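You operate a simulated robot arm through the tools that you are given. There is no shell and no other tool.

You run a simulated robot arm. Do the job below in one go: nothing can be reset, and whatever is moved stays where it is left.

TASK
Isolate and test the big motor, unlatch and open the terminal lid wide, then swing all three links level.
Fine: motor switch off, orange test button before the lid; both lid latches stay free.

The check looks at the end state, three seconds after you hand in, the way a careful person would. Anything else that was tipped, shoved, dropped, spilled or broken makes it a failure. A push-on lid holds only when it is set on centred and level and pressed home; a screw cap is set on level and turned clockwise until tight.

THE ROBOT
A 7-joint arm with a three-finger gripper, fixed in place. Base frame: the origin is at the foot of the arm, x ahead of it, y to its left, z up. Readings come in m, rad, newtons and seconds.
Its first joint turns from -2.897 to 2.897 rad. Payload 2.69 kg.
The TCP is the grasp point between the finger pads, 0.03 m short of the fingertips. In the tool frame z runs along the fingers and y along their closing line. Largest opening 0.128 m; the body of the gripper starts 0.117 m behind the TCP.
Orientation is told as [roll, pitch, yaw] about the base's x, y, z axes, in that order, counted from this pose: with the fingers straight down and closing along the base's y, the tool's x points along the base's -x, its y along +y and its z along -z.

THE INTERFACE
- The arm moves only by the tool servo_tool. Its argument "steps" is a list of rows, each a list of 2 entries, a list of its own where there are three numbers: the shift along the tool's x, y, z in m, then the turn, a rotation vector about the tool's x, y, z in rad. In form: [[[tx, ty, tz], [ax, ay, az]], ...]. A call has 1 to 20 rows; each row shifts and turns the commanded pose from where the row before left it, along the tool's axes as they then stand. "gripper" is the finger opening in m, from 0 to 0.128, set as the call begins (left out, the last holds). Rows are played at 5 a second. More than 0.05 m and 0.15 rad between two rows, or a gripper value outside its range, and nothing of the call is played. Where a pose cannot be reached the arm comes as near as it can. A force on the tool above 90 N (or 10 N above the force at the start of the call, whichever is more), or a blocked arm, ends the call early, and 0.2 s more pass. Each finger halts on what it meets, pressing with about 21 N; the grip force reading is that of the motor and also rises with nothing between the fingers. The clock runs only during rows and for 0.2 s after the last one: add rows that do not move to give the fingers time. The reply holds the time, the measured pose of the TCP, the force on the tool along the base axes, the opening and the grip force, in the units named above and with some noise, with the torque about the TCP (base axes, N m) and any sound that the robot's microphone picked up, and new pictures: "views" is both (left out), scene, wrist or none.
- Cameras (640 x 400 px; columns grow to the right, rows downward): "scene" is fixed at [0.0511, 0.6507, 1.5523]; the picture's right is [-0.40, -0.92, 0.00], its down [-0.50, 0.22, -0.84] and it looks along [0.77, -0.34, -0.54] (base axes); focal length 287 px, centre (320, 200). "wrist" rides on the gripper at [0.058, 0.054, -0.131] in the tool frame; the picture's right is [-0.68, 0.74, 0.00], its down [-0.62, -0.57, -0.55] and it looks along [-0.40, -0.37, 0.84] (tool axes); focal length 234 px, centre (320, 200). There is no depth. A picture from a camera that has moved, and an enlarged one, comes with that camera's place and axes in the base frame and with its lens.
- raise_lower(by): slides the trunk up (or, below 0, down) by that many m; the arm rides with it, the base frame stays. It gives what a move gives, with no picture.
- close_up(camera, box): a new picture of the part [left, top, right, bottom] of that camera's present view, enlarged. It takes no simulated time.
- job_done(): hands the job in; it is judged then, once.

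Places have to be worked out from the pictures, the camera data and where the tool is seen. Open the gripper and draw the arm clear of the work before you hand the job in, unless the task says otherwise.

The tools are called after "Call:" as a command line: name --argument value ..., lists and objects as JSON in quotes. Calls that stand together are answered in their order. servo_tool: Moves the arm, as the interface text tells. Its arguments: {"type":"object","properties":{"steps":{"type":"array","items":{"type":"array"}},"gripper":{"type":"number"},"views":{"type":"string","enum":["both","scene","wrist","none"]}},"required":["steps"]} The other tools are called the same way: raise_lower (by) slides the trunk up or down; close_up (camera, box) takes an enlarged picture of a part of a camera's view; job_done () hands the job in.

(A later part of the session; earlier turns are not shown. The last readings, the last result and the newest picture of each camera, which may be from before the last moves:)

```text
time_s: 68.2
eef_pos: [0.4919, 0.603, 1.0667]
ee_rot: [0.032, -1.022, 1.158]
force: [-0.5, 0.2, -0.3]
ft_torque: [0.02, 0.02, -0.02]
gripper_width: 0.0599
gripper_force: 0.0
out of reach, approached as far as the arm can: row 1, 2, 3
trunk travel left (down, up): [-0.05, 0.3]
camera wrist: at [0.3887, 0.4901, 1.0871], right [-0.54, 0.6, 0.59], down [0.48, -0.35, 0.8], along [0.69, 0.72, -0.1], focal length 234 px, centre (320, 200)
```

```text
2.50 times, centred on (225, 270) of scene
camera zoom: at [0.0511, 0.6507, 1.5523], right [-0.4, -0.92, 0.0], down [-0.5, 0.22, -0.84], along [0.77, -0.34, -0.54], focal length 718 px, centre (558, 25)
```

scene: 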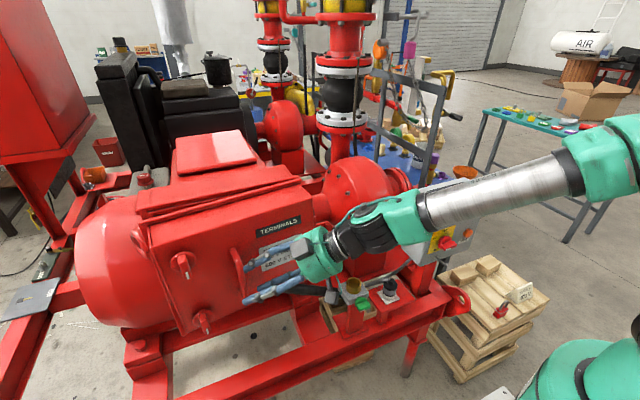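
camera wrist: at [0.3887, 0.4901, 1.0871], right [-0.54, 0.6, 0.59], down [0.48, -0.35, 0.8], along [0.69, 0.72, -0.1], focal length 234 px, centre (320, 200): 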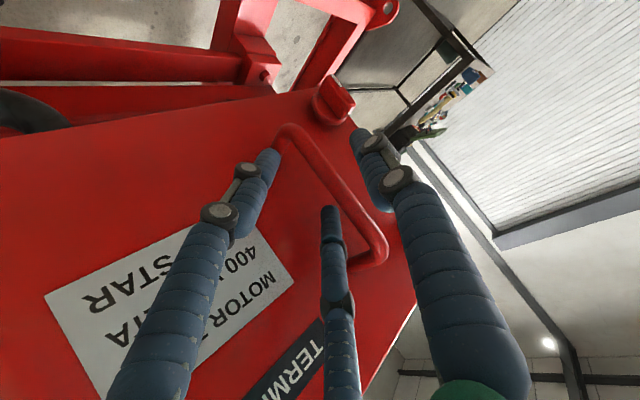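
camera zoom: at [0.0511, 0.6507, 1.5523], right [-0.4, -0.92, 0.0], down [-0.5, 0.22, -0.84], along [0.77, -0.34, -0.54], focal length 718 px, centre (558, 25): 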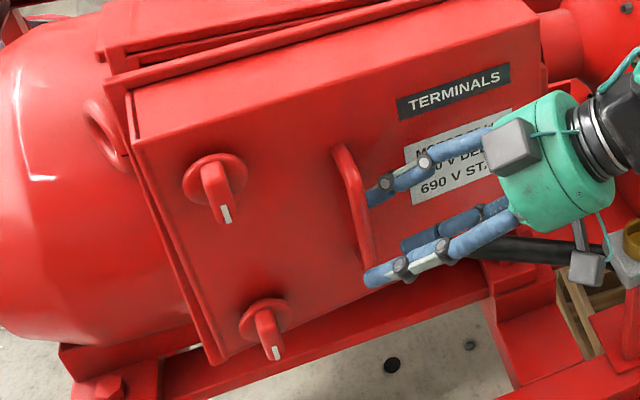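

Reach limits tilt the tool a bit more, which is fine for hooking. I'll back off slightly, open the fingers fully so finger C leads well ahead of the others, and then slip C behind the bar from the −y side.

Call:
servo_tool --steps '[[[0.0147, 0.01, -0.0172], [0, 0, 0]], [[0.0147, 0.01, -0.0172], [0, 0, 0]], [[0, 0, 0], [0, 0, 0]]]' --views "none"

Call:
servo_tool --gripper 0.128 --steps '[[[0, 0, 0], [0, 0, 0]], [[0, 0, 0], [0, 0, 0]]]'

Call:
close_up --camera "scene" --box '[160, 200, 330, 330]'

Call:
close_up --camera "wrist" --box '[220, 60, 440, 260]'

```text
time_s: 69.0
eef_pos: [0.4548, 0.5682, 1.0596]
ee_rot: [0.03, -1.023, 1.159]
force: [-0.7, 0.1, 0.1]
ft_torque: [0.03, -0.01, -0.01]
gripper_width: 0.0599
gripper_force: 0.0
trunk travel left (down, up): [-0.05, 0.3]
```

```text
time_s: 69.6
eef_pos: [0.4549, 0.5688, 1.0585]
ee_rot: [0.029, -1.019, 1.156]
force: [0.0, 0.2, 0.1]
ft_torque: [-0.01, 0.02, 0.06]
gripper_width: 0.128
gripper_force: 0.1
trunk travel left (down, up): [-0.05, 0.3]
camera wrist: at [0.3527, 0.457, 1.0798], right [-0.54, 0.6, 0.59], down [0.48, -0.35, 0.8], along [0.69, 0.72, -0.1], focal length 234 px, centre (320, 200)
```

scene: 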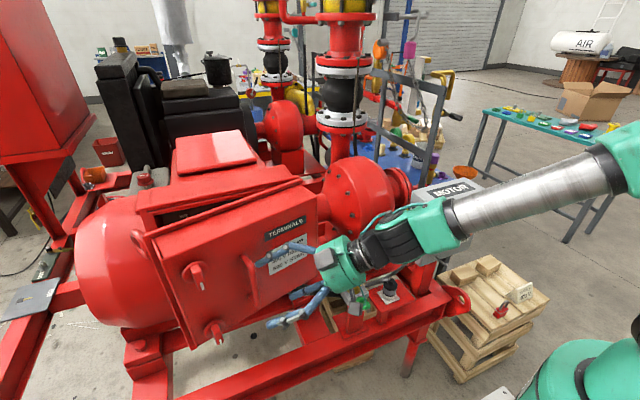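
wrist: 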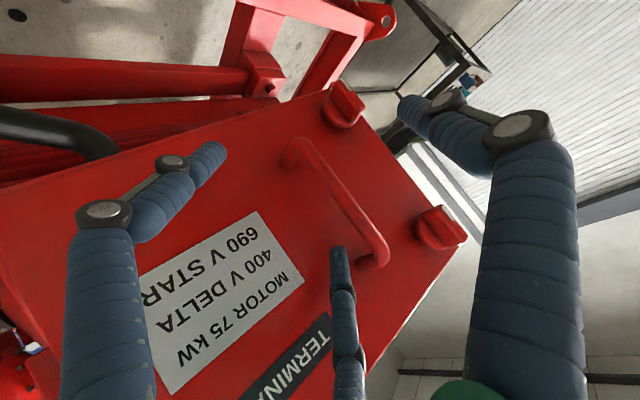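

```text
3.08 times, centred on (245, 265) of scene
camera zoom: at [0.0511, 0.6507, 1.5523], right [-0.4, -0.92, 0.0], down [-0.5, 0.22, -0.84], along [0.77, -0.34, -0.54], focal length 884 px, centre (551, 0)
```

zoom: 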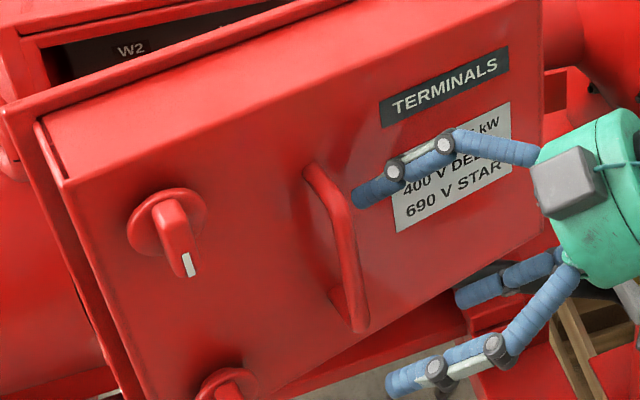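

```text
2.00 times, centred on (330, 160) of wrist
camera zoom: at [0.3527, 0.457, 1.0798], right [-0.54, 0.6, 0.59], down [0.48, -0.35, 0.8], along [0.69, 0.72, -0.1], focal length 468 px, centre (300, 280)
```

zoom: 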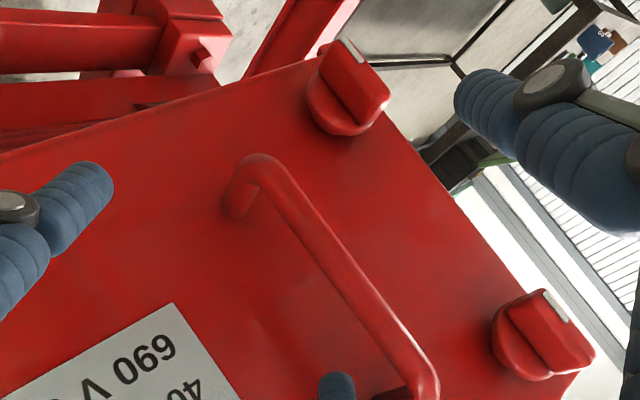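

Finger C had caught the bar and dragged the lid further open (inside is now visible, about 13°). The lid is a deep cover, so the hinge is farther back, near x≈0.66, y≈0.45. I'll slide C's tip behind the bar again.

Call:
servo_tool --steps '[[[-0.0015, 0.0063, 0.012], [0, 0, 0]], [[-0.0015, 0.0063, 0.012], [0, 0, 0]], [[0, 0, 0], [0, 0, 0]]]'

Call:
close_up --camera "scene" --box '[160, 200, 330, 330]'

Call:
close_up --camera "wrist" --box '[240, 100, 460, 300]'

```text
time_s: 70.4
eef_pos: [0.4535, 0.5938, 1.0496]
ee_rot: [0.03, -1.021, 1.156]
force: [-0.3, 0.4, -0.2]
ft_torque: [0.0, -0.02, 0.0]
gripper_width: 0.1279
gripper_force: 0.0
trunk travel left (down, up): [-0.05, 0.3]
camera wrist: at [0.3499, 0.4821, 1.0705], right [-0.54, 0.6, 0.59], down [0.48, -0.35, 0.8], along [0.69, 0.72, -0.1], focal length 234 px, centre (320, 200)
```

scene: 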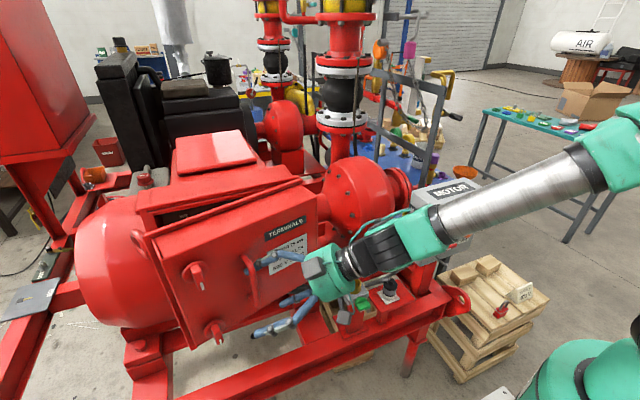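
wrist: 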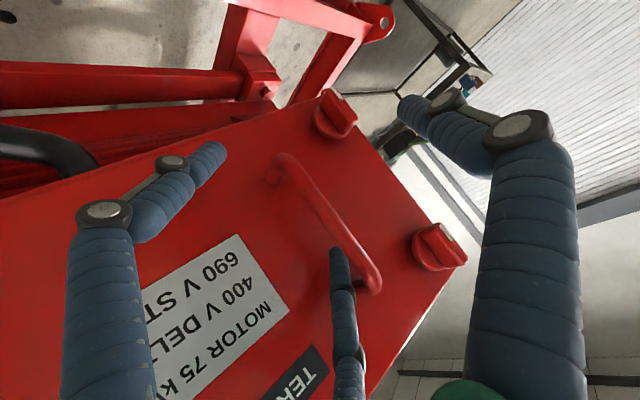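

```text
3.08 times, centred on (245, 265) of scene
camera zoom: at [0.0511, 0.6507, 1.5523], right [-0.4, -0.92, 0.0], down [-0.5, 0.22, -0.84], along [0.77, -0.34, -0.54], focal length 884 px, centre (551, 0)
```

zoom: 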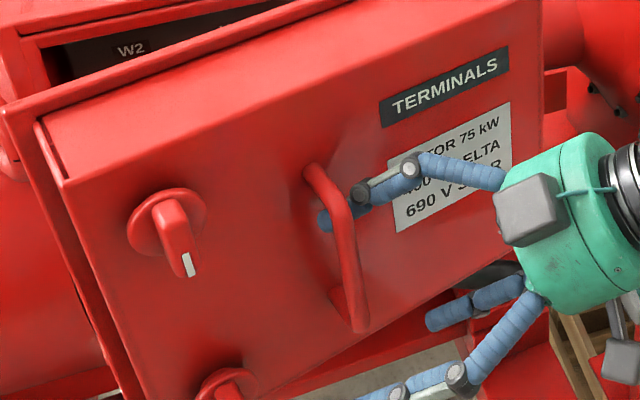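

```text
2.00 times, centred on (350, 200) of wrist
camera zoom: at [0.3499, 0.4821, 1.0705], right [-0.54, 0.6, 0.59], down [0.48, -0.35, 0.8], along [0.69, 0.72, -0.1], focal length 468 px, centre (260, 200)
```

zoom: 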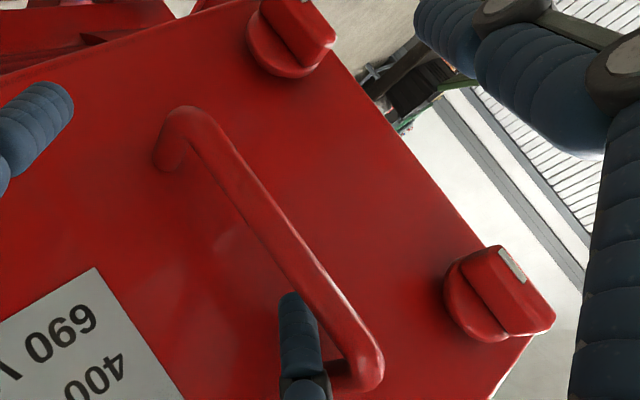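

Finger C is behind the bar now. To pull effectively the finger should point more toward +y, so I'll yaw about C's tip by ~0.4 rad while adding ~0.2 rad of downward tilt to stay in reach.

Call:
servo_tool --steps '[[[0.0005, -0.006, -0.0065], [-0.0853, 0.05, -0.0522]], [[0.0005, -0.006, -0.0065], [-0.0853, 0.05, -0.0522]], [[0.0005, -0.006, -0.0065], [-0.0853, 0.05, -0.0522]], [[0.0005, -0.006, -0.0065], [-0.0853, 0.05, -0.0522]], [[0, 0, 0], [0, 0, 0]]]'

Call:
close_up --camera "scene" --box '[160, 200, 330, 330]'

Call:
close_up --camera "wrist" --box '[240, 100, 460, 300]'

```text
time_s: 71.6
eef_pos: [0.4691, 0.5677, 1.0642]
ee_rot: [0.08, -0.831, 1.521]
force: [0.5, 1.0, 0.2]
ft_torque: [0.04, 0.03, 0.04]
gripper_width: 0.1277
gripper_force: 0.0
trunk travel left (down, up): [-0.05, 0.3]
camera wrist: at [0.4204, 0.4299, 1.1124], right [-0.71, 0.45, 0.54], down [0.61, 0.02, 0.79], along [0.35, 0.89, -0.28], focal length 234 px, centre (320, 200)
```

scene: 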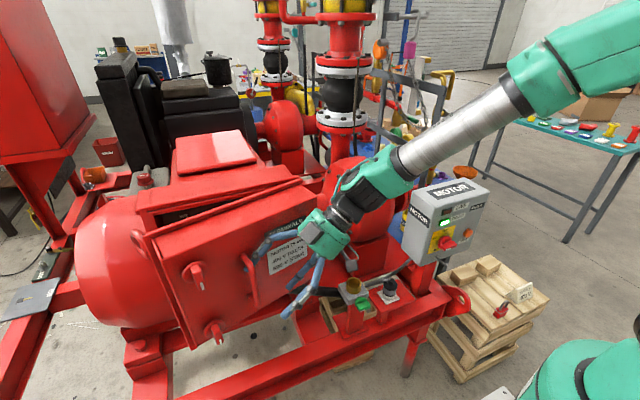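
wrist: 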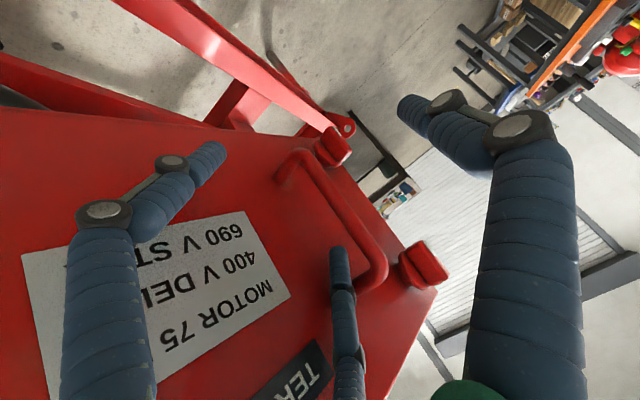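

```text
3.08 times, centred on (245, 265) of scene
camera zoom: at [0.0511, 0.6507, 1.5523], right [-0.4, -0.92, 0.0], down [-0.5, 0.22, -0.84], along [0.77, -0.34, -0.54], focal length 884 px, centre (551, 0)
```

zoom: 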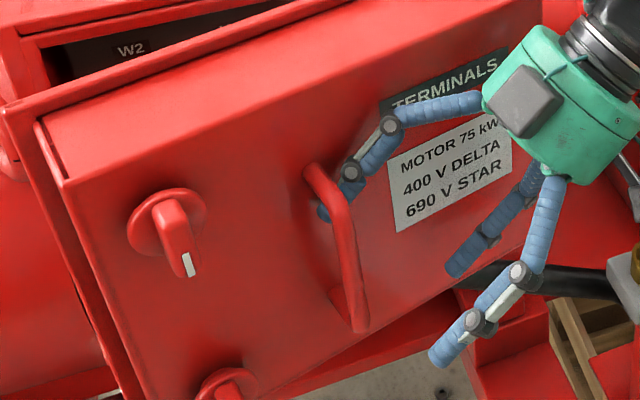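

```text
2.00 times, centred on (350, 200) of wrist
camera zoom: at [0.4204, 0.4299, 1.1124], right [-0.71, 0.45, 0.54], down [0.61, 0.02, 0.79], along [0.35, 0.89, -0.28], focal length 468 px, centre (260, 200)
```

zoom: 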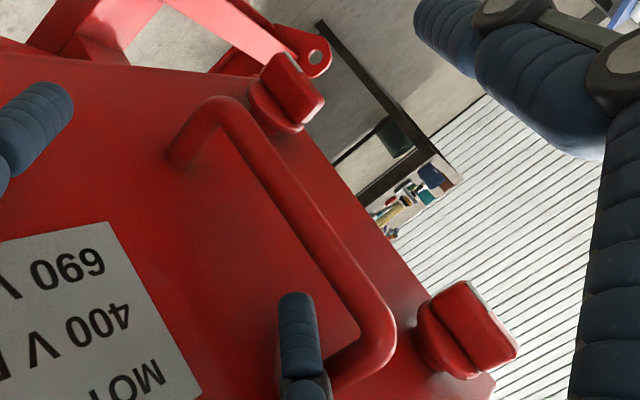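

Finger C is in the gap behind the bar, pointing along +y, with no reach flags. Pull along the hinge arc with slight co-rotation, three rows, then check.

Call:
servo_tool --steps '[[[0.0143, 0.013, -0.0145], [-0.0517, 0.0038, -0.047]], [[0.0143, 0.013, -0.0145], [-0.0517, 0.0038, -0.047]], [[0.0143, 0.013, -0.0145], [-0.0517, 0.0038, -0.047]], [[0, 0, 0], [0, 0, 0]]]'

Call:
close_up --camera "scene" --box '[120, 190, 330, 350]'

```text
time_s: 72.6
eef_pos: [0.436, 0.5039, 1.062]
ee_rot: [0.079, -0.831, 1.73]
force: [-0.3, -0.8, 0.0]
ft_torque: [-0.01, -0.03, 0.02]
gripper_width: 0.1278
gripper_force: 0.1
trunk travel left (down, up): [-0.05, 0.3]
camera wrist: at [0.4162, 0.3591, 1.1113], right [-0.79, 0.29, 0.54], down [0.59, 0.14, 0.79], along [0.15, 0.95, -0.28], focal length 234 px, centre (320, 200)
```

scene: 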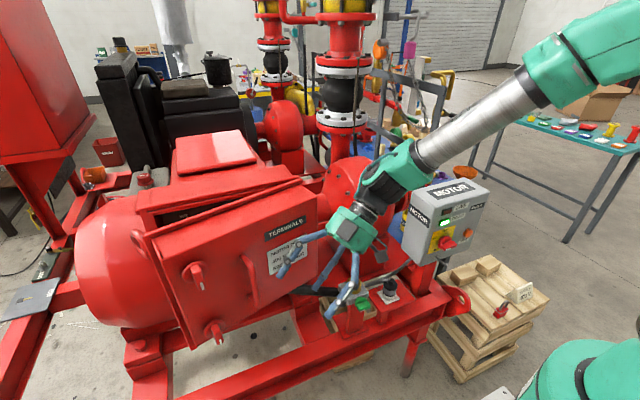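
wrist: 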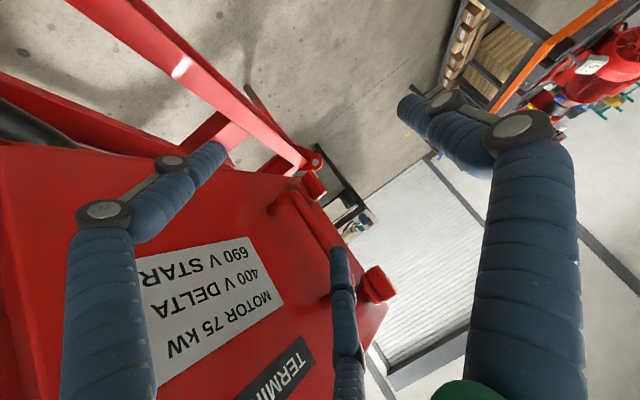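

```text
2.50 times, centred on (225, 270) of scene
camera zoom: at [0.0511, 0.6507, 1.5523], right [-0.4, -0.92, 0.0], down [-0.5, 0.22, -0.84], along [0.77, -0.34, -0.54], focal length 718 px, centre (558, 25)
```

zoom: 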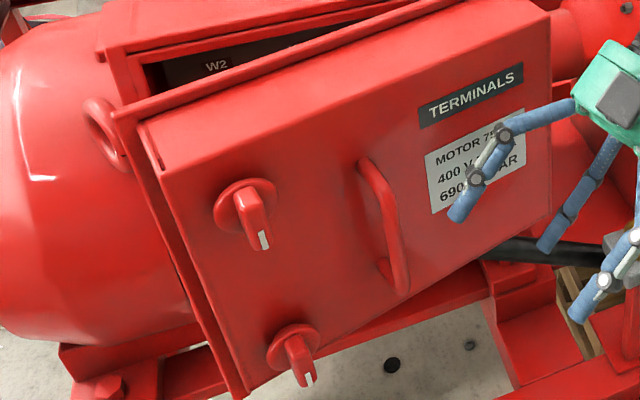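

The finger wasn't deep enough and slipped off without moving the lid. The tool is now parallel to the lid (yaw ~105°), which lets me put fingers B and C behind the bar and A in front for a positive grip; I'll look closely to locate the bar.

Call:
close_up --camera "wrist" --box '[220, 120, 440, 320]'

Call:
close_up --camera "scene" --box '[210, 210, 320, 310]'

```text
2.00 times, centred on (330, 220) of wrist
camera zoom: at [0.4162, 0.3591, 1.1113], right [-0.79, 0.29, 0.54], down [0.59, 0.14, 0.79], along [0.15, 0.95, -0.28], focal length 468 px, centre (300, 160)
```

zoom: 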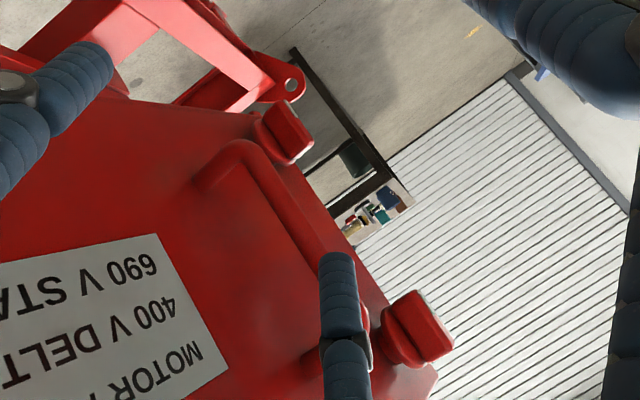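

```text
4.00 times, centred on (265, 260) of scene
camera zoom: at [0.0511, 0.6507, 1.5523], right [-0.4, -0.92, 0.0], down [-0.5, 0.22, -0.84], along [0.77, -0.34, -0.54], focal length 1149 px, centre (540, -40)
```

zoom: 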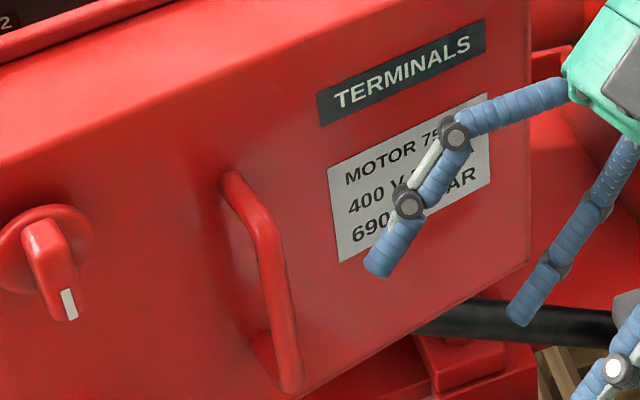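

Geometry check says a single deep hook with finger C at yaw ~97° fits the gap. I'll yaw back slightly and move C's tip to the entry point on the −y side of the bar.

Call:
servo_tool --steps '[[[0, 0, 0], [0.1056, -0.0076, 0.0961]], [[-0.0071, -0.0225, 0.0083], [0, 0, 0]], [[-0.0071, -0.0225, 0.0083], [0, 0, 0]], [[0, 0, 0], [0, 0, 0]]]'

Call:
close_up --camera "wrist" --box '[220, 120, 440, 320]'

Call:
close_up --camera "scene" --box '[210, 210, 320, 310]'

```text
time_s: 73.6
eef_pos: [0.4801, 0.5291, 1.0596]
ee_rot: [0.08, -0.829, 1.587]
force: [-0.8, 0.1, -0.3]
ft_torque: [0.01, 0.0, 0.02]
gripper_width: 0.1281
gripper_force: 0.0
trunk travel left (down, up): [-0.05, 0.3]
camera wrist: at [0.4392, 0.3892, 1.1083], right [-0.74, 0.4, 0.54], down [0.61, 0.06, 0.79], along [0.29, 0.92, -0.28], focal length 234 px, centre (320, 200)
```

scene: 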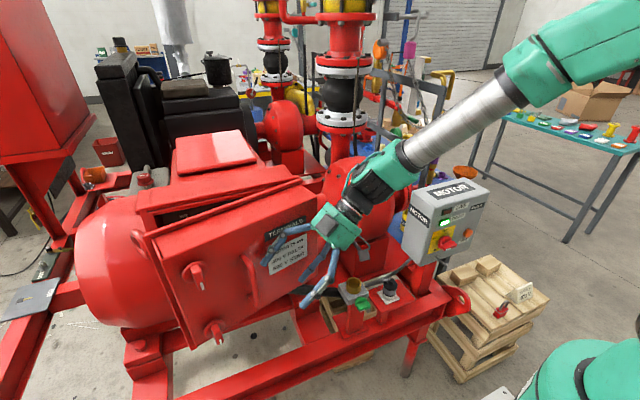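
wrist: 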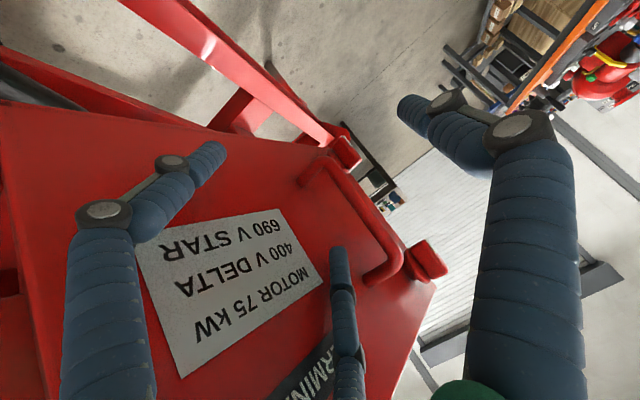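

```text
2.00 times, centred on (330, 220) of wrist
camera zoom: at [0.4392, 0.3892, 1.1083], right [-0.74, 0.4, 0.54], down [0.61, 0.06, 0.79], along [0.29, 0.92, -0.28], focal length 468 px, centre (300, 160)
```

zoom: 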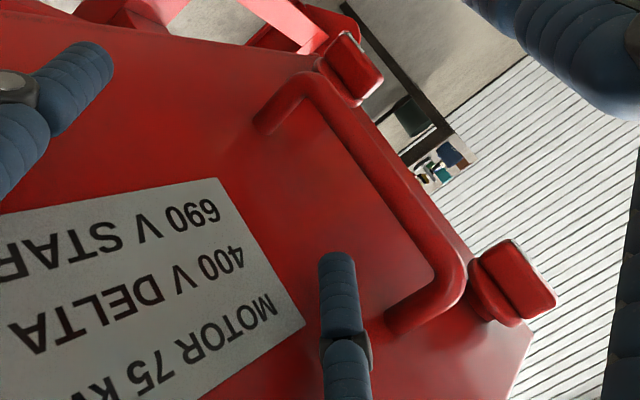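

```text
4.00 times, centred on (265, 260) of scene
camera zoom: at [0.0511, 0.6507, 1.5523], right [-0.4, -0.92, 0.0], down [-0.5, 0.22, -0.84], along [0.77, -0.34, -0.54], focal length 1149 px, centre (540, -40)
```

zoom: 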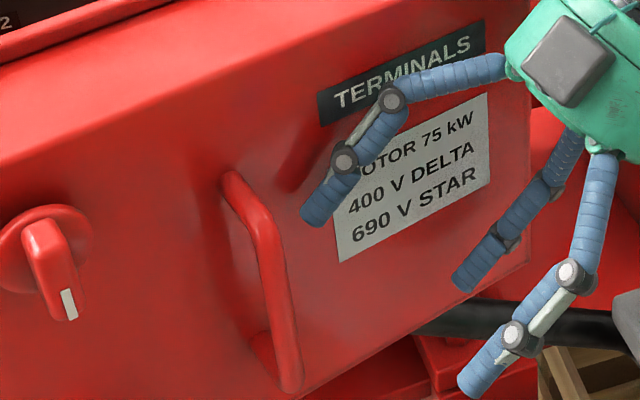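

The entry pose is good: the loop of the handle is clearly visible ahead of finger C. Insert C about 7 cm along the lid so its tip passes ~3 cm behind the bar.

Call:
servo_tool --steps '[[[-0.0133, 0.0039, 0.0198], [0, 0, 0]], [[-0.0133, 0.0039, 0.0198], [0, 0, 0]], [[-0.0133, 0.0039, 0.0198], [0, 0, 0]], [[0, 0, 0], [0, 0, 0]]]'

Call:
close_up --camera "wrist" --box '[220, 120, 440, 320]'

Call:
close_up --camera "scene" --box '[210, 210, 320, 310]'

```text
time_s: 74.6
eef_pos: [0.4635, 0.5962, 1.0471]
ee_rot: [0.087, -0.831, 1.58]
force: [31.4, -39.9, -15.2]
ft_torque: [3.05, 2.81, -2.4]
gripper_width: 0.1293
gripper_force: 0.1
trunk travel left (down, up): [-0.05, 0.3]
camera wrist: at [0.4235, 0.4554, 1.0962], right [-0.74, 0.4, 0.54], down [0.61, 0.05, 0.79], along [0.29, 0.91, -0.29], focal length 234 px, centre (320, 200)
```

scene: 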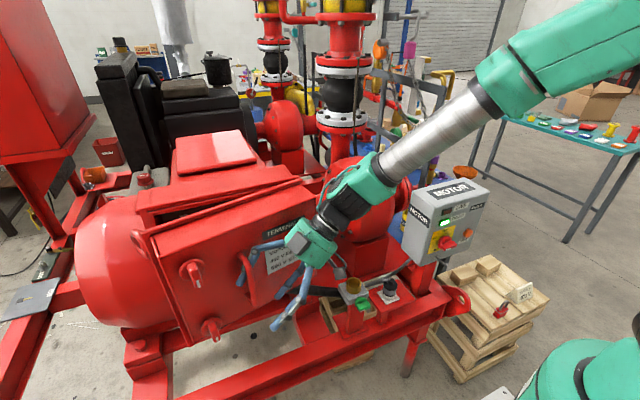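
wrist: 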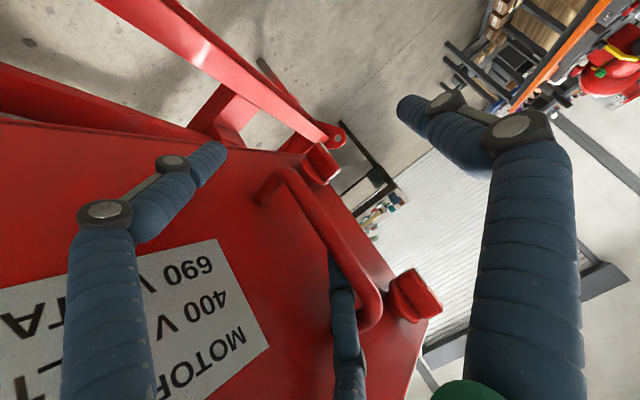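

```text
2.00 times, centred on (330, 220) of wrist
camera zoom: at [0.4235, 0.4554, 1.0962], right [-0.74, 0.4, 0.54], down [0.61, 0.05, 0.79], along [0.29, 0.91, -0.29], focal length 468 px, centre (300, 160)
```

zoom: 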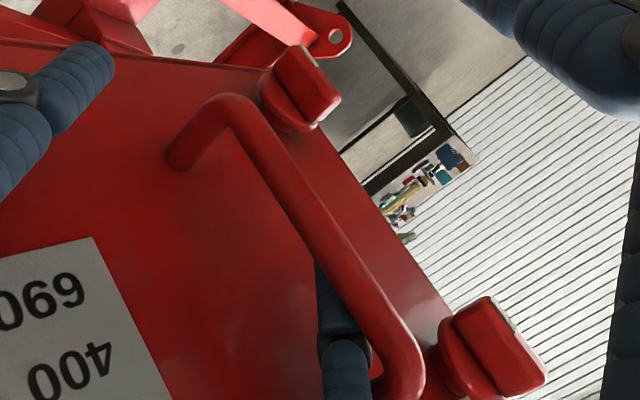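

```text
4.00 times, centred on (265, 260) of scene
camera zoom: at [0.0511, 0.6507, 1.5523], right [-0.4, -0.92, 0.0], down [-0.5, 0.22, -0.84], along [0.77, -0.34, -0.54], focal length 1149 px, centre (540, -40)
```

zoom: 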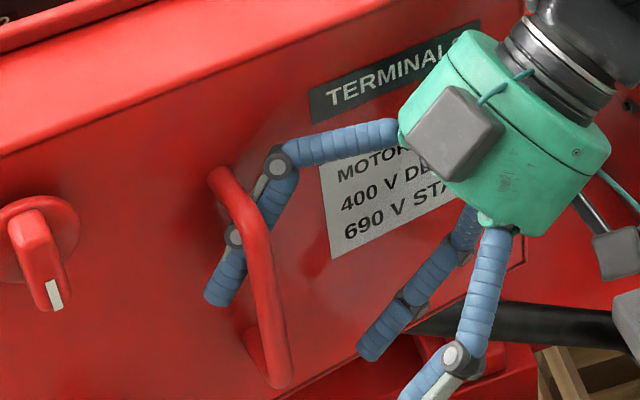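

Finger C is now well behind the bar (tip visible past it). Pull in −x with some −y following the hinge arc, two rows, then check.

Call:
servo_tool --steps '[[[0.0066, 0.0157, -0.006], [0, 0, 0]], [[0.0066, 0.0157, -0.006], [0, 0, 0]], [[0.0066, 0.0157, -0.006], [0, 0, 0]], [[0, 0, 0], [0, 0, 0]]]' --views "scene"

Call:
close_up --camera "scene" --box '[120, 190, 330, 350]'

Call:
close_up --camera "wrist" --box '[220, 120, 440, 320]'

```text
time_s: 75.2
eef_pos: [0.4402, 0.5733, 1.0455]
ee_rot: [0.085, -0.828, 1.574]
force: [20.8, -18.0, -3.9]
ft_torque: [1.33, 1.6, -1.04]
gripper_width: 0.1288
gripper_force: 0.0
trunk travel left (down, up): [-0.05, 0.3]
stopped in row 3: the force on the tool passed its limit at 94 N (the readings are from after the stop); the commanded pose is now the measured one
```

scene: 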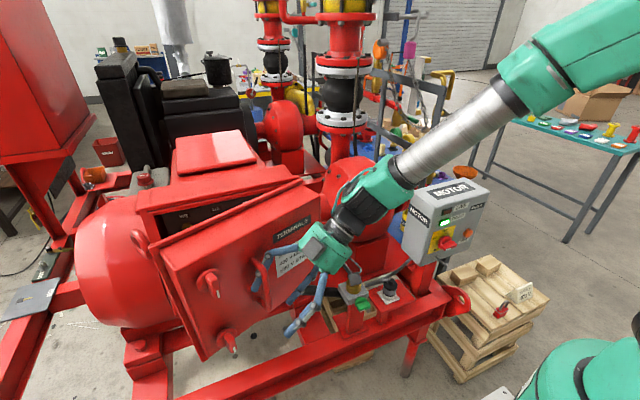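

```text
2.50 times, centred on (225, 270) of scene
camera zoom: at [0.0511, 0.6507, 1.5523], right [-0.4, -0.92, 0.0], down [-0.5, 0.22, -0.84], along [0.77, -0.34, -0.54], focal length 718 px, centre (558, 25)
```

zoom: 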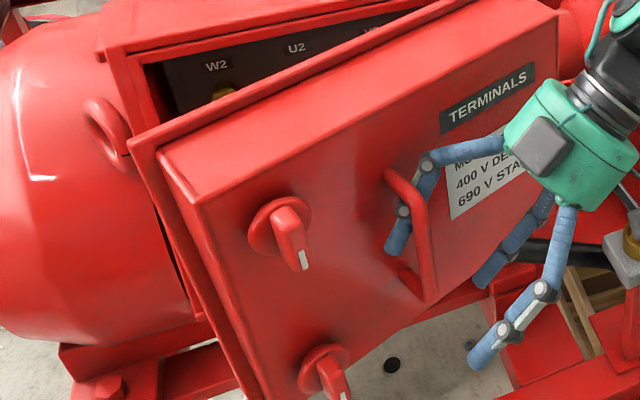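

```text
2.00 times, centred on (330, 220) of wrist
camera zoom: at [0.3982, 0.4342, 1.0964], right [-0.73, 0.41, 0.54], down [0.61, 0.05, 0.79], along [0.3, 0.91, -0.29], focal length 468 px, centre (300, 160)
```

zoom: 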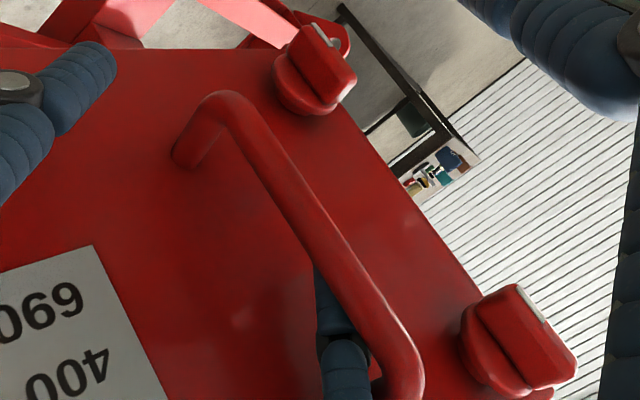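

The lid is opening (about 23° now, hinge refined to ~[0.64,0.43]). The finger got pinched because the tool wasn't turning with the lid; continue with full co-rotation.

Call:
servo_tool --steps '[[[0.0029, -0.0056, -0.0036], [-0.0885, 0.0065, -0.0808]], [[0.0124, 0.0143, -0.0139], [-0.0737, 0.0054, -0.0674]], [[0.0124, 0.0143, -0.0139], [-0.0737, 0.0054, -0.0674]], [[0, 0, 0], [0, 0, 0]]]' --views "scene"

Call:
close_up --camera "scene" --box '[120, 190, 330, 350]'

Call:
close_up --camera "wrist" --box '[220, 120, 440, 320]'

```text
time_s: 76.2
eef_pos: [0.4223, 0.5282, 1.05]
ee_rot: [0.083, -0.828, 1.898]
force: [24.0, -16.2, -16.4]
ft_torque: [0.8, 1.96, -1.32]
gripper_width: 0.1229
gripper_force: 0.2
trunk travel left (down, up): [-0.05, 0.3]
```

scene: 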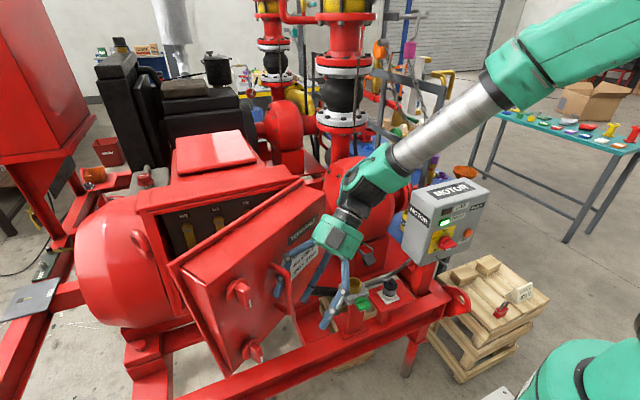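

```text
2.50 times, centred on (225, 270) of scene
camera zoom: at [0.0511, 0.6507, 1.5523], right [-0.4, -0.92, 0.0], down [-0.5, 0.22, -0.84], along [0.77, -0.34, -0.54], focal length 718 px, centre (558, 25)
```

zoom: 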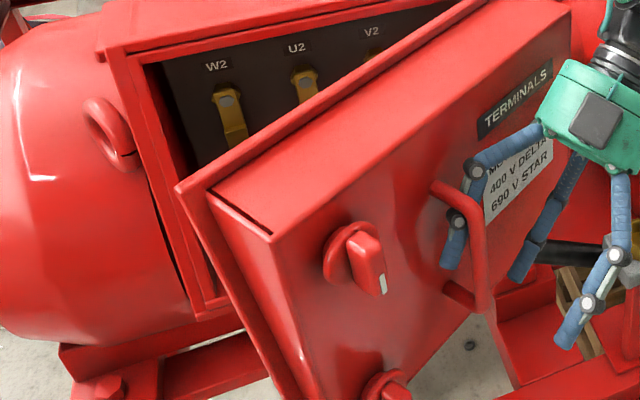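

```text
2.00 times, centred on (330, 220) of wrist
camera zoom: at [0.4278, 0.3819, 1.0993], right [-0.83, 0.16, 0.54], down [0.56, 0.24, 0.79], along [-0.01, 0.96, -0.29], focal length 468 px, centre (300, 160)
```

zoom: 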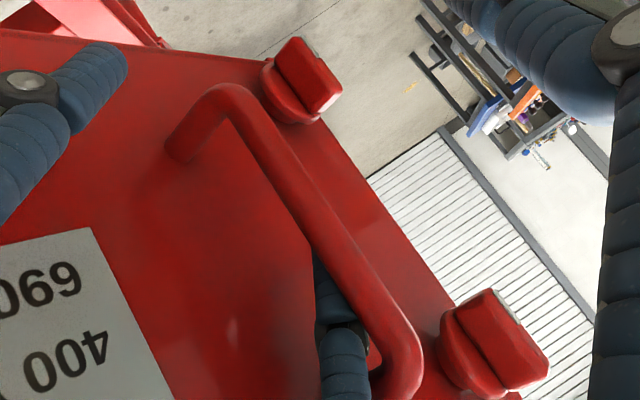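

Lid is at about 40° and the brass links (W2, U2, V2) are visible. Continue the same co-rotating pull.

Call:
servo_tool --steps '[[[0.0124, 0.0143, -0.0139], [-0.0737, 0.0054, -0.0674]], [[0.0124, 0.0143, -0.0139], [-0.0737, 0.0054, -0.0674]], [[0.0124, 0.0143, -0.0139], [-0.0737, 0.0054, -0.0674]], [[0, 0, 0], [0, 0, 0]]]' --views "scene"

Call:
close_up --camera "scene" --box '[120, 190, 330, 350]'

Call:
close_up --camera "wrist" --box '[220, 120, 440, 320]'

```text
time_s: 77.2
eef_pos: [0.4122, 0.4583, 1.0537]
ee_rot: [0.076, -0.828, 2.202]
force: [2.9, -2.0, -7.3]
ft_torque: [-0.13, 0.35, -0.2]
gripper_width: 0.1248
gripper_force: 0.0
trunk travel left (down, up): [-0.05, 0.3]
```

scene: 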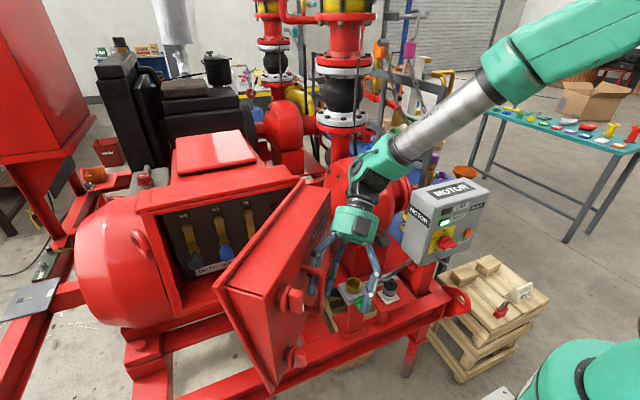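

```text
2.50 times, centred on (225, 270) of scene
camera zoom: at [0.0511, 0.6507, 1.5523], right [-0.4, -0.92, 0.0], down [-0.5, 0.22, -0.84], along [0.77, -0.34, -0.54], focal length 718 px, centre (558, 25)
```

zoom: 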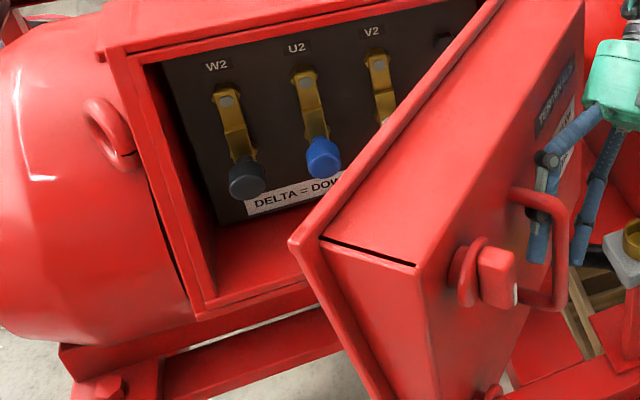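

```text
2.00 times, centred on (330, 220) of wrist
camera zoom: at [0.4584, 0.3211, 1.1023], right [-0.84, -0.1, 0.54], down [0.46, 0.39, 0.79], along [-0.29, 0.91, -0.29], focal length 468 px, centre (300, 160)
```

zoom: 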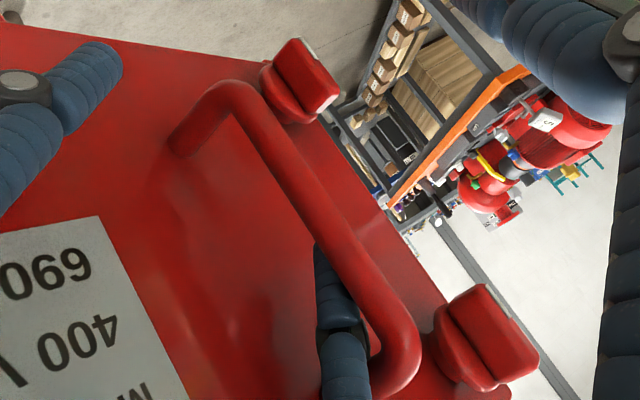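

About 60° now, with low force. The label inside reads "DELTA = DOW[N]…". Keep going with the same motion.

Call:
servo_tool --steps '[[[0.0124, 0.0143, -0.0139], [-0.0737, 0.0054, -0.0674]], [[0.0124, 0.0143, -0.0139], [-0.0737, 0.0054, -0.0674]], [[0.0124, 0.0143, -0.0139], [-0.0737, 0.0054, -0.0674]], [[0, 0, 0], [0, 0, 0]]]' --views "scene"

Call:
close_up --camera "scene" --box '[120, 190, 380, 350]'

Call:
close_up --camera "wrist" --box '[220, 120, 440, 320]'

```text
time_s: 78.2
eef_pos: [0.4206, 0.3888, 1.0548]
ee_rot: [0.081, -0.83, 2.5]
force: [2.3, -0.3, -1.4]
ft_torque: [0.01, 0.17, -0.11]
gripper_width: 0.1274
gripper_force: 0.0
trunk travel left (down, up): [-0.05, 0.3]
```

scene: 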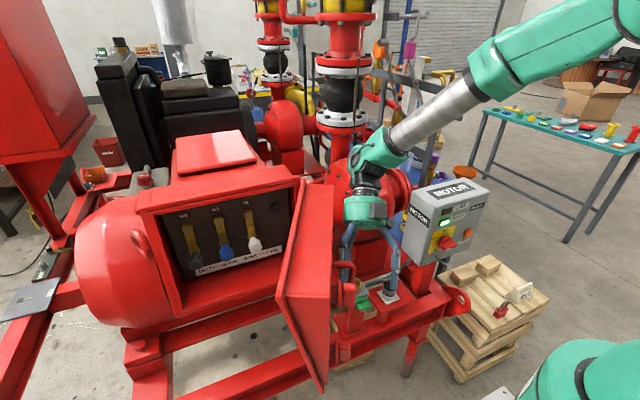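

```text
2.46 times, centred on (250, 270) of scene
camera zoom: at [0.0511, 0.6507, 1.5523], right [-0.4, -0.92, 0.0], down [-0.5, 0.22, -0.84], along [0.77, -0.34, -0.54], focal length 707 px, centre (492, 28)
```

zoom: 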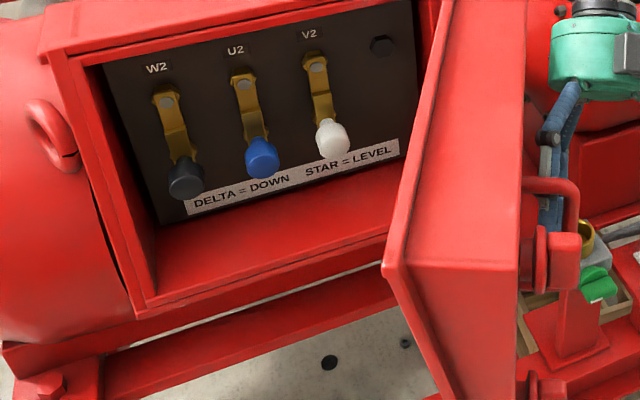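

```text
2.00 times, centred on (330, 220) of wrist
camera zoom: at [0.5066, 0.2708, 1.104], right [-0.77, -0.34, 0.54], down [0.33, 0.51, 0.79], along [-0.55, 0.79, -0.29], focal length 468 px, centre (300, 160)
```

zoom: 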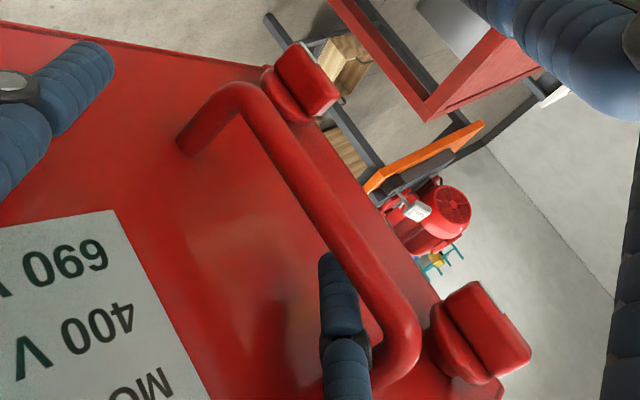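

The lid is at about 80°; inside I can read "DELTA = DOWN, STAR = LEVEL" and all three links hang down. Continue opening further with the same motion while it stays free.

Call:
servo_tool --steps '[[[0.0124, 0.0143, -0.0139], [-0.0737, 0.0054, -0.0674]], [[0.0124, 0.0143, -0.0139], [-0.0737, 0.0054, -0.0674]], [[0, 0, 0], [0, 0, 0]]]' --views "scene"

Call:
close_up --camera "wrist" --box '[160, 60, 480, 320]'

```text
time_s: 79.0
eef_pos: [0.4366, 0.3452, 1.0566]
ee_rot: [0.081, -0.828, 2.698]
force: [2.6, -0.6, -1.9]
ft_torque: [-0.05, 0.18, -0.15]
gripper_width: 0.1275
gripper_force: 0.1
trunk travel left (down, up): [-0.05, 0.3]
```

scene: 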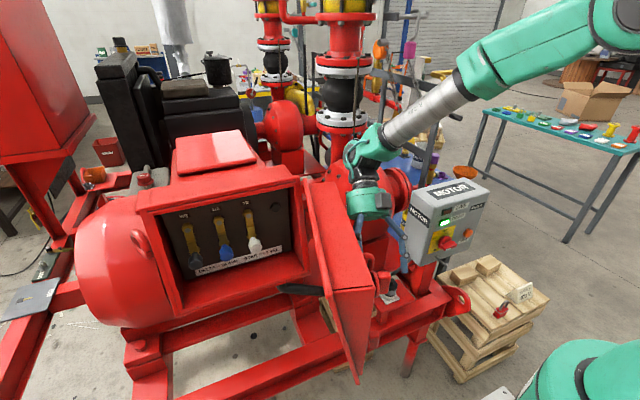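

```text
1.54 times, centred on (320, 190) of wrist
camera zoom: at [0.5443, 0.2471, 1.1061], right [-0.69, -0.49, 0.54], down [0.22, 0.57, 0.79], along [-0.69, 0.66, -0.29], focal length 360 px, centre (320, 215)
```

zoom: 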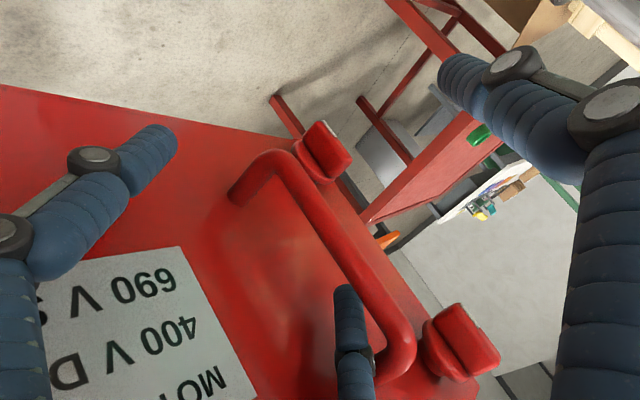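

About 92° open. Two more rows to get past 100°, watching for contact.

Call:
servo_tool --steps '[[[0.0124, 0.0143, -0.0139], [-0.0737, 0.0054, -0.0674]], [[0.0124, 0.0143, -0.0139], [-0.0737, 0.0054, -0.0674]], [[0, 0, 0], [0, 0, 0]]]' --views "scene"

Call:
close_up --camera "scene" --box '[260, 120, 480, 340]'

```text
time_s: 79.8
eef_pos: [0.4649, 0.3078, 1.0596]
ee_rot: [0.078, -0.828, 2.9]
force: [0.6, 0.8, 0.1]
ft_torque: [-0.01, 0.02, -0.02]
gripper_width: 0.1279
gripper_force: 0.0
trunk travel left (down, up): [-0.05, 0.3]
```

scene: 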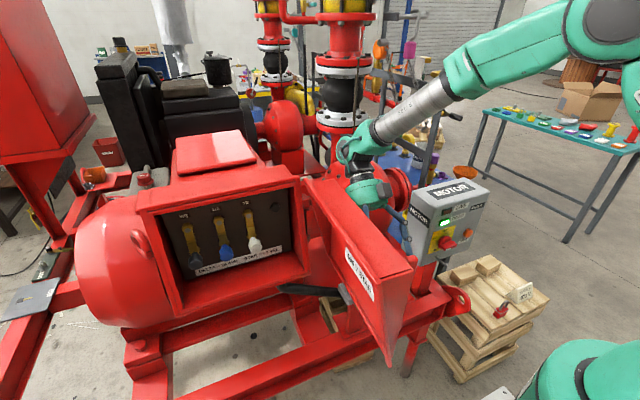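

```text
1.82 times, centred on (370, 230) of scene
camera zoom: at [0.0511, 0.6507, 1.5523], right [-0.4, -0.92, 0.0], down [-0.5, 0.22, -0.84], along [0.77, -0.34, -0.54], focal length 522 px, centre (229, 146)
```

zoom: 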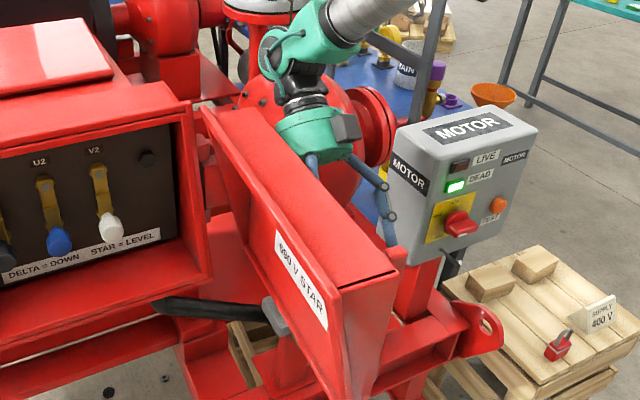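

Lid is past 100°, inner label visible. Unhook finger C by retracting along its own axis.

Call:
servo_tool --steps '[[[0, 0.002, -0.02], [0, 0, 0]], [[0, 0, -0.025], [0, 0, 0]], [[0, 0, -0.025], [0, 0, 0]], [[0, 0, 0], [0, 0, 0]]]'

Call:
close_up --camera "scene" --box '[260, 100, 480, 320]'

```text
time_s: 80.8
eef_pos: [0.5154, 0.2957, 1.1069]
ee_rot: [0.082, -0.828, 2.898]
force: [0.6, -0.9, 0.6]
ft_torque: [0.03, 0.02, -0.01]
gripper_width: 0.1279
gripper_force: 0.1
trunk travel left (down, up): [-0.05, 0.3]
camera wrist: at [0.6396, 0.2212, 1.1562], right [-0.58, -0.61, 0.54], down [0.1, 0.6, 0.79], along [-0.81, 0.51, -0.29], focal length 234 px, centre (320, 200)
```

scene: 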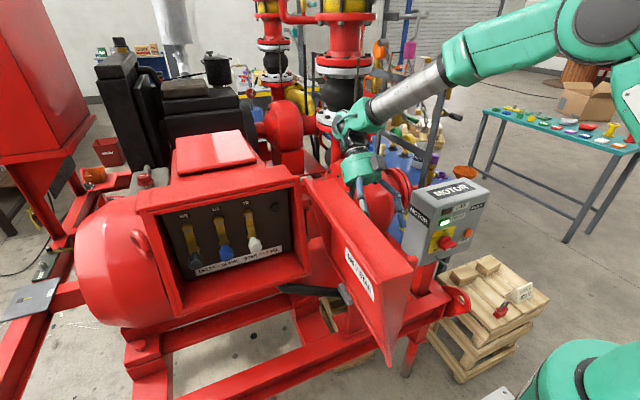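
wrist: 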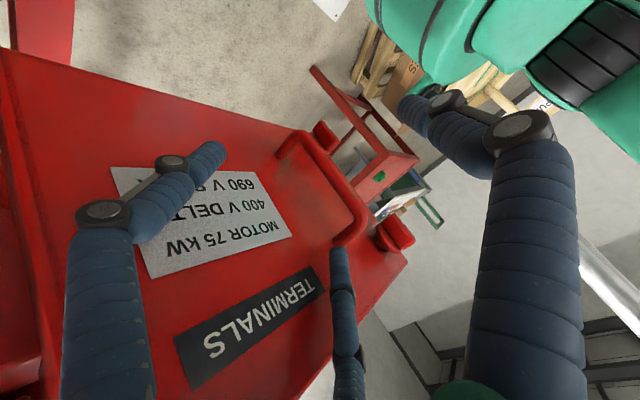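

```text
1.82 times, centred on (370, 210) of scene
camera zoom: at [0.0511, 0.6507, 1.5523], right [-0.4, -0.92, 0.0], down [-0.5, 0.22, -0.84], along [0.77, -0.34, -0.54], focal length 522 px, centre (229, 182)
```

zoom: 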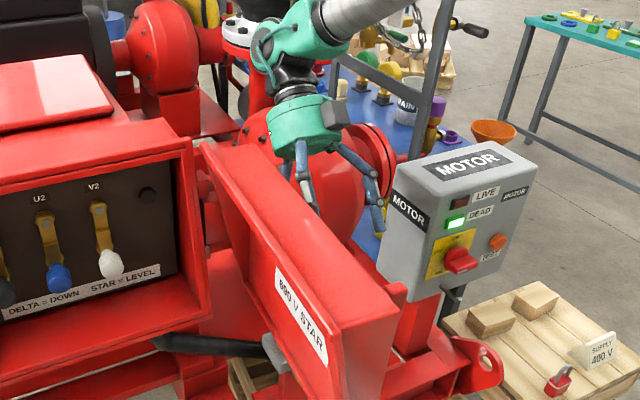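

C is clear of the handle. Measured from the corners, the lid is about 89° open, so I want more. Raise the trunk fully to lift the hand clear before going over to the inner side.

Call:
raise_lower --by 0.25

Call:
servo_tool --gripper 0.0 --steps '[[[0, 0, -0.02], [0, 0, 0]], [[0, 0, 0], [0, 0, 0]]]'

```text
time_s: 83.4
eef_pos: [0.5139, 0.2975, 1.3565]
ee_rot: [0.081, -0.827, 2.897]
force: [0.0, 0.1, -0.8]
ft_torque: [0.01, -0.02, 0.03]
gripper_width: 0.1281
gripper_force: 0.0
trunk travel left (down, up): [-0.3, 0.05]
```

```text
time_s: 84.0
eef_pos: [0.5295, 0.2958, 1.3708]
ee_rot: [0.079, -0.826, 2.9]
force: [0.9, -0.8, -0.2]
ft_torque: [0.01, 0.04, -0.02]
gripper_width: 0.0022
gripper_force: 20.0
trunk travel left (down, up): [-0.3, 0.05]
camera wrist: at [0.6544, 0.2194, 1.4196], right [-0.58, -0.61, 0.54], down [0.1, 0.6, 0.79], along [-0.81, 0.51, -0.29], focal length 234 px, centre (320, 200)
```

scene: 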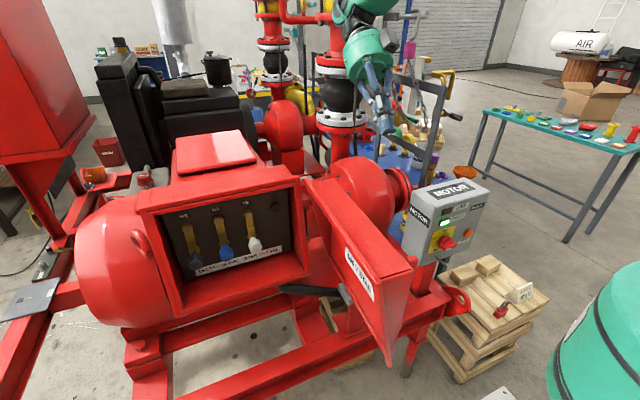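
wrist: 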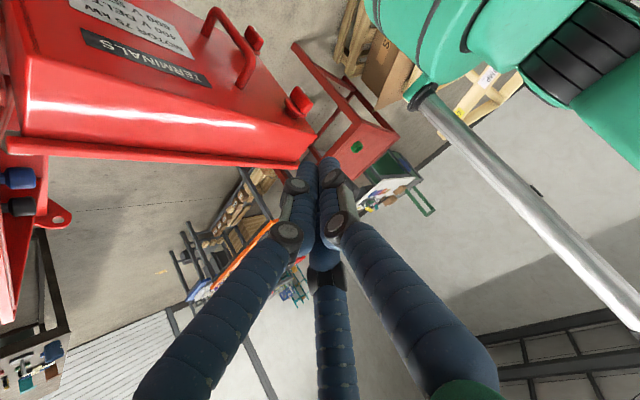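

The hand is above everything. Pitch the tool to point straight down.

Call:
servo_tool --steps '[[[0, 0, 0], [0, 0.137, 0]], [[0, 0, 0], [0, 0.137, 0]], [[0, 0, 0], [0, 0.137, 0]], [[0, 0, 0], [0, 0.137, 0]], [[0, 0, 0], [0, 0.137, 0]], [[0, 0, 0], [0, 0.137, 0]], [[0, 0, 0], [0, 0, 0.14]], [[0, 0, 0], [0, 0, 0.14]], [[0, 0, 0], [0, 0, 0.14]], [[0, 0, 0], [0, 0, 0.14]], [[0, 0, 0], [0, 0, 0.14]], [[0, 0, 0], [0, 0, 0.14]], [[0, 0, 0], [0, 0, 0.14]], [[0, 0, 0], [0, 0, 0.14]], [[0, 0, 0], [0, 0, 0.14]], [[0, 0, 0], [0, 0, 0.14]], [[0, 0, 0], [0, 0, 0]]]'

```text
time_s: 87.6
eef_pos: [0.5004, 0.3364, 1.3463]
ee_rot: [0.122, -0.191, 1.49]
force: [0.4, 0.6, 0.6]
ft_torque: [0.0, 0.03, -0.01]
gripper_width: 0.0022
gripper_force: 21.1
out of reach, approached as far as the arm can: row 2, 3, 4, 5, 6
trunk travel left (down, up): [-0.3, 0.05]
camera wrist: at [0.4573, 0.257, 1.47], right [-0.68, 0.7, 0.22], down [0.67, 0.46, 0.58], along [0.31, 0.54, -0.78], focal length 234 px, centre (320, 200)
```

scene: 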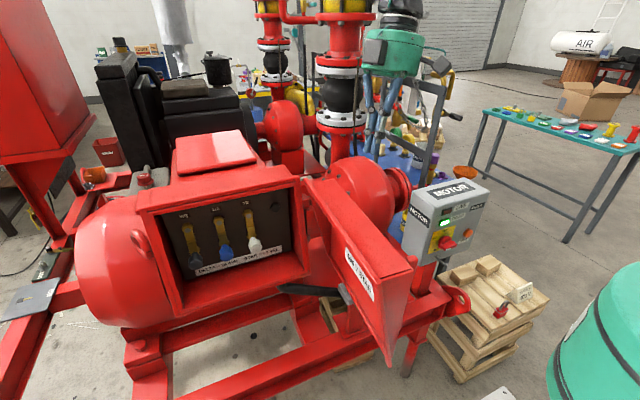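
wrist: 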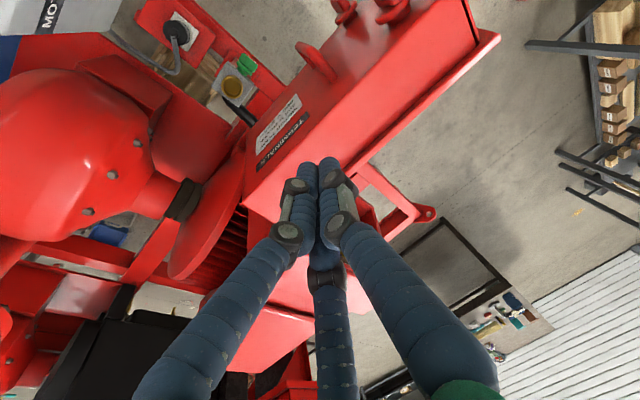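

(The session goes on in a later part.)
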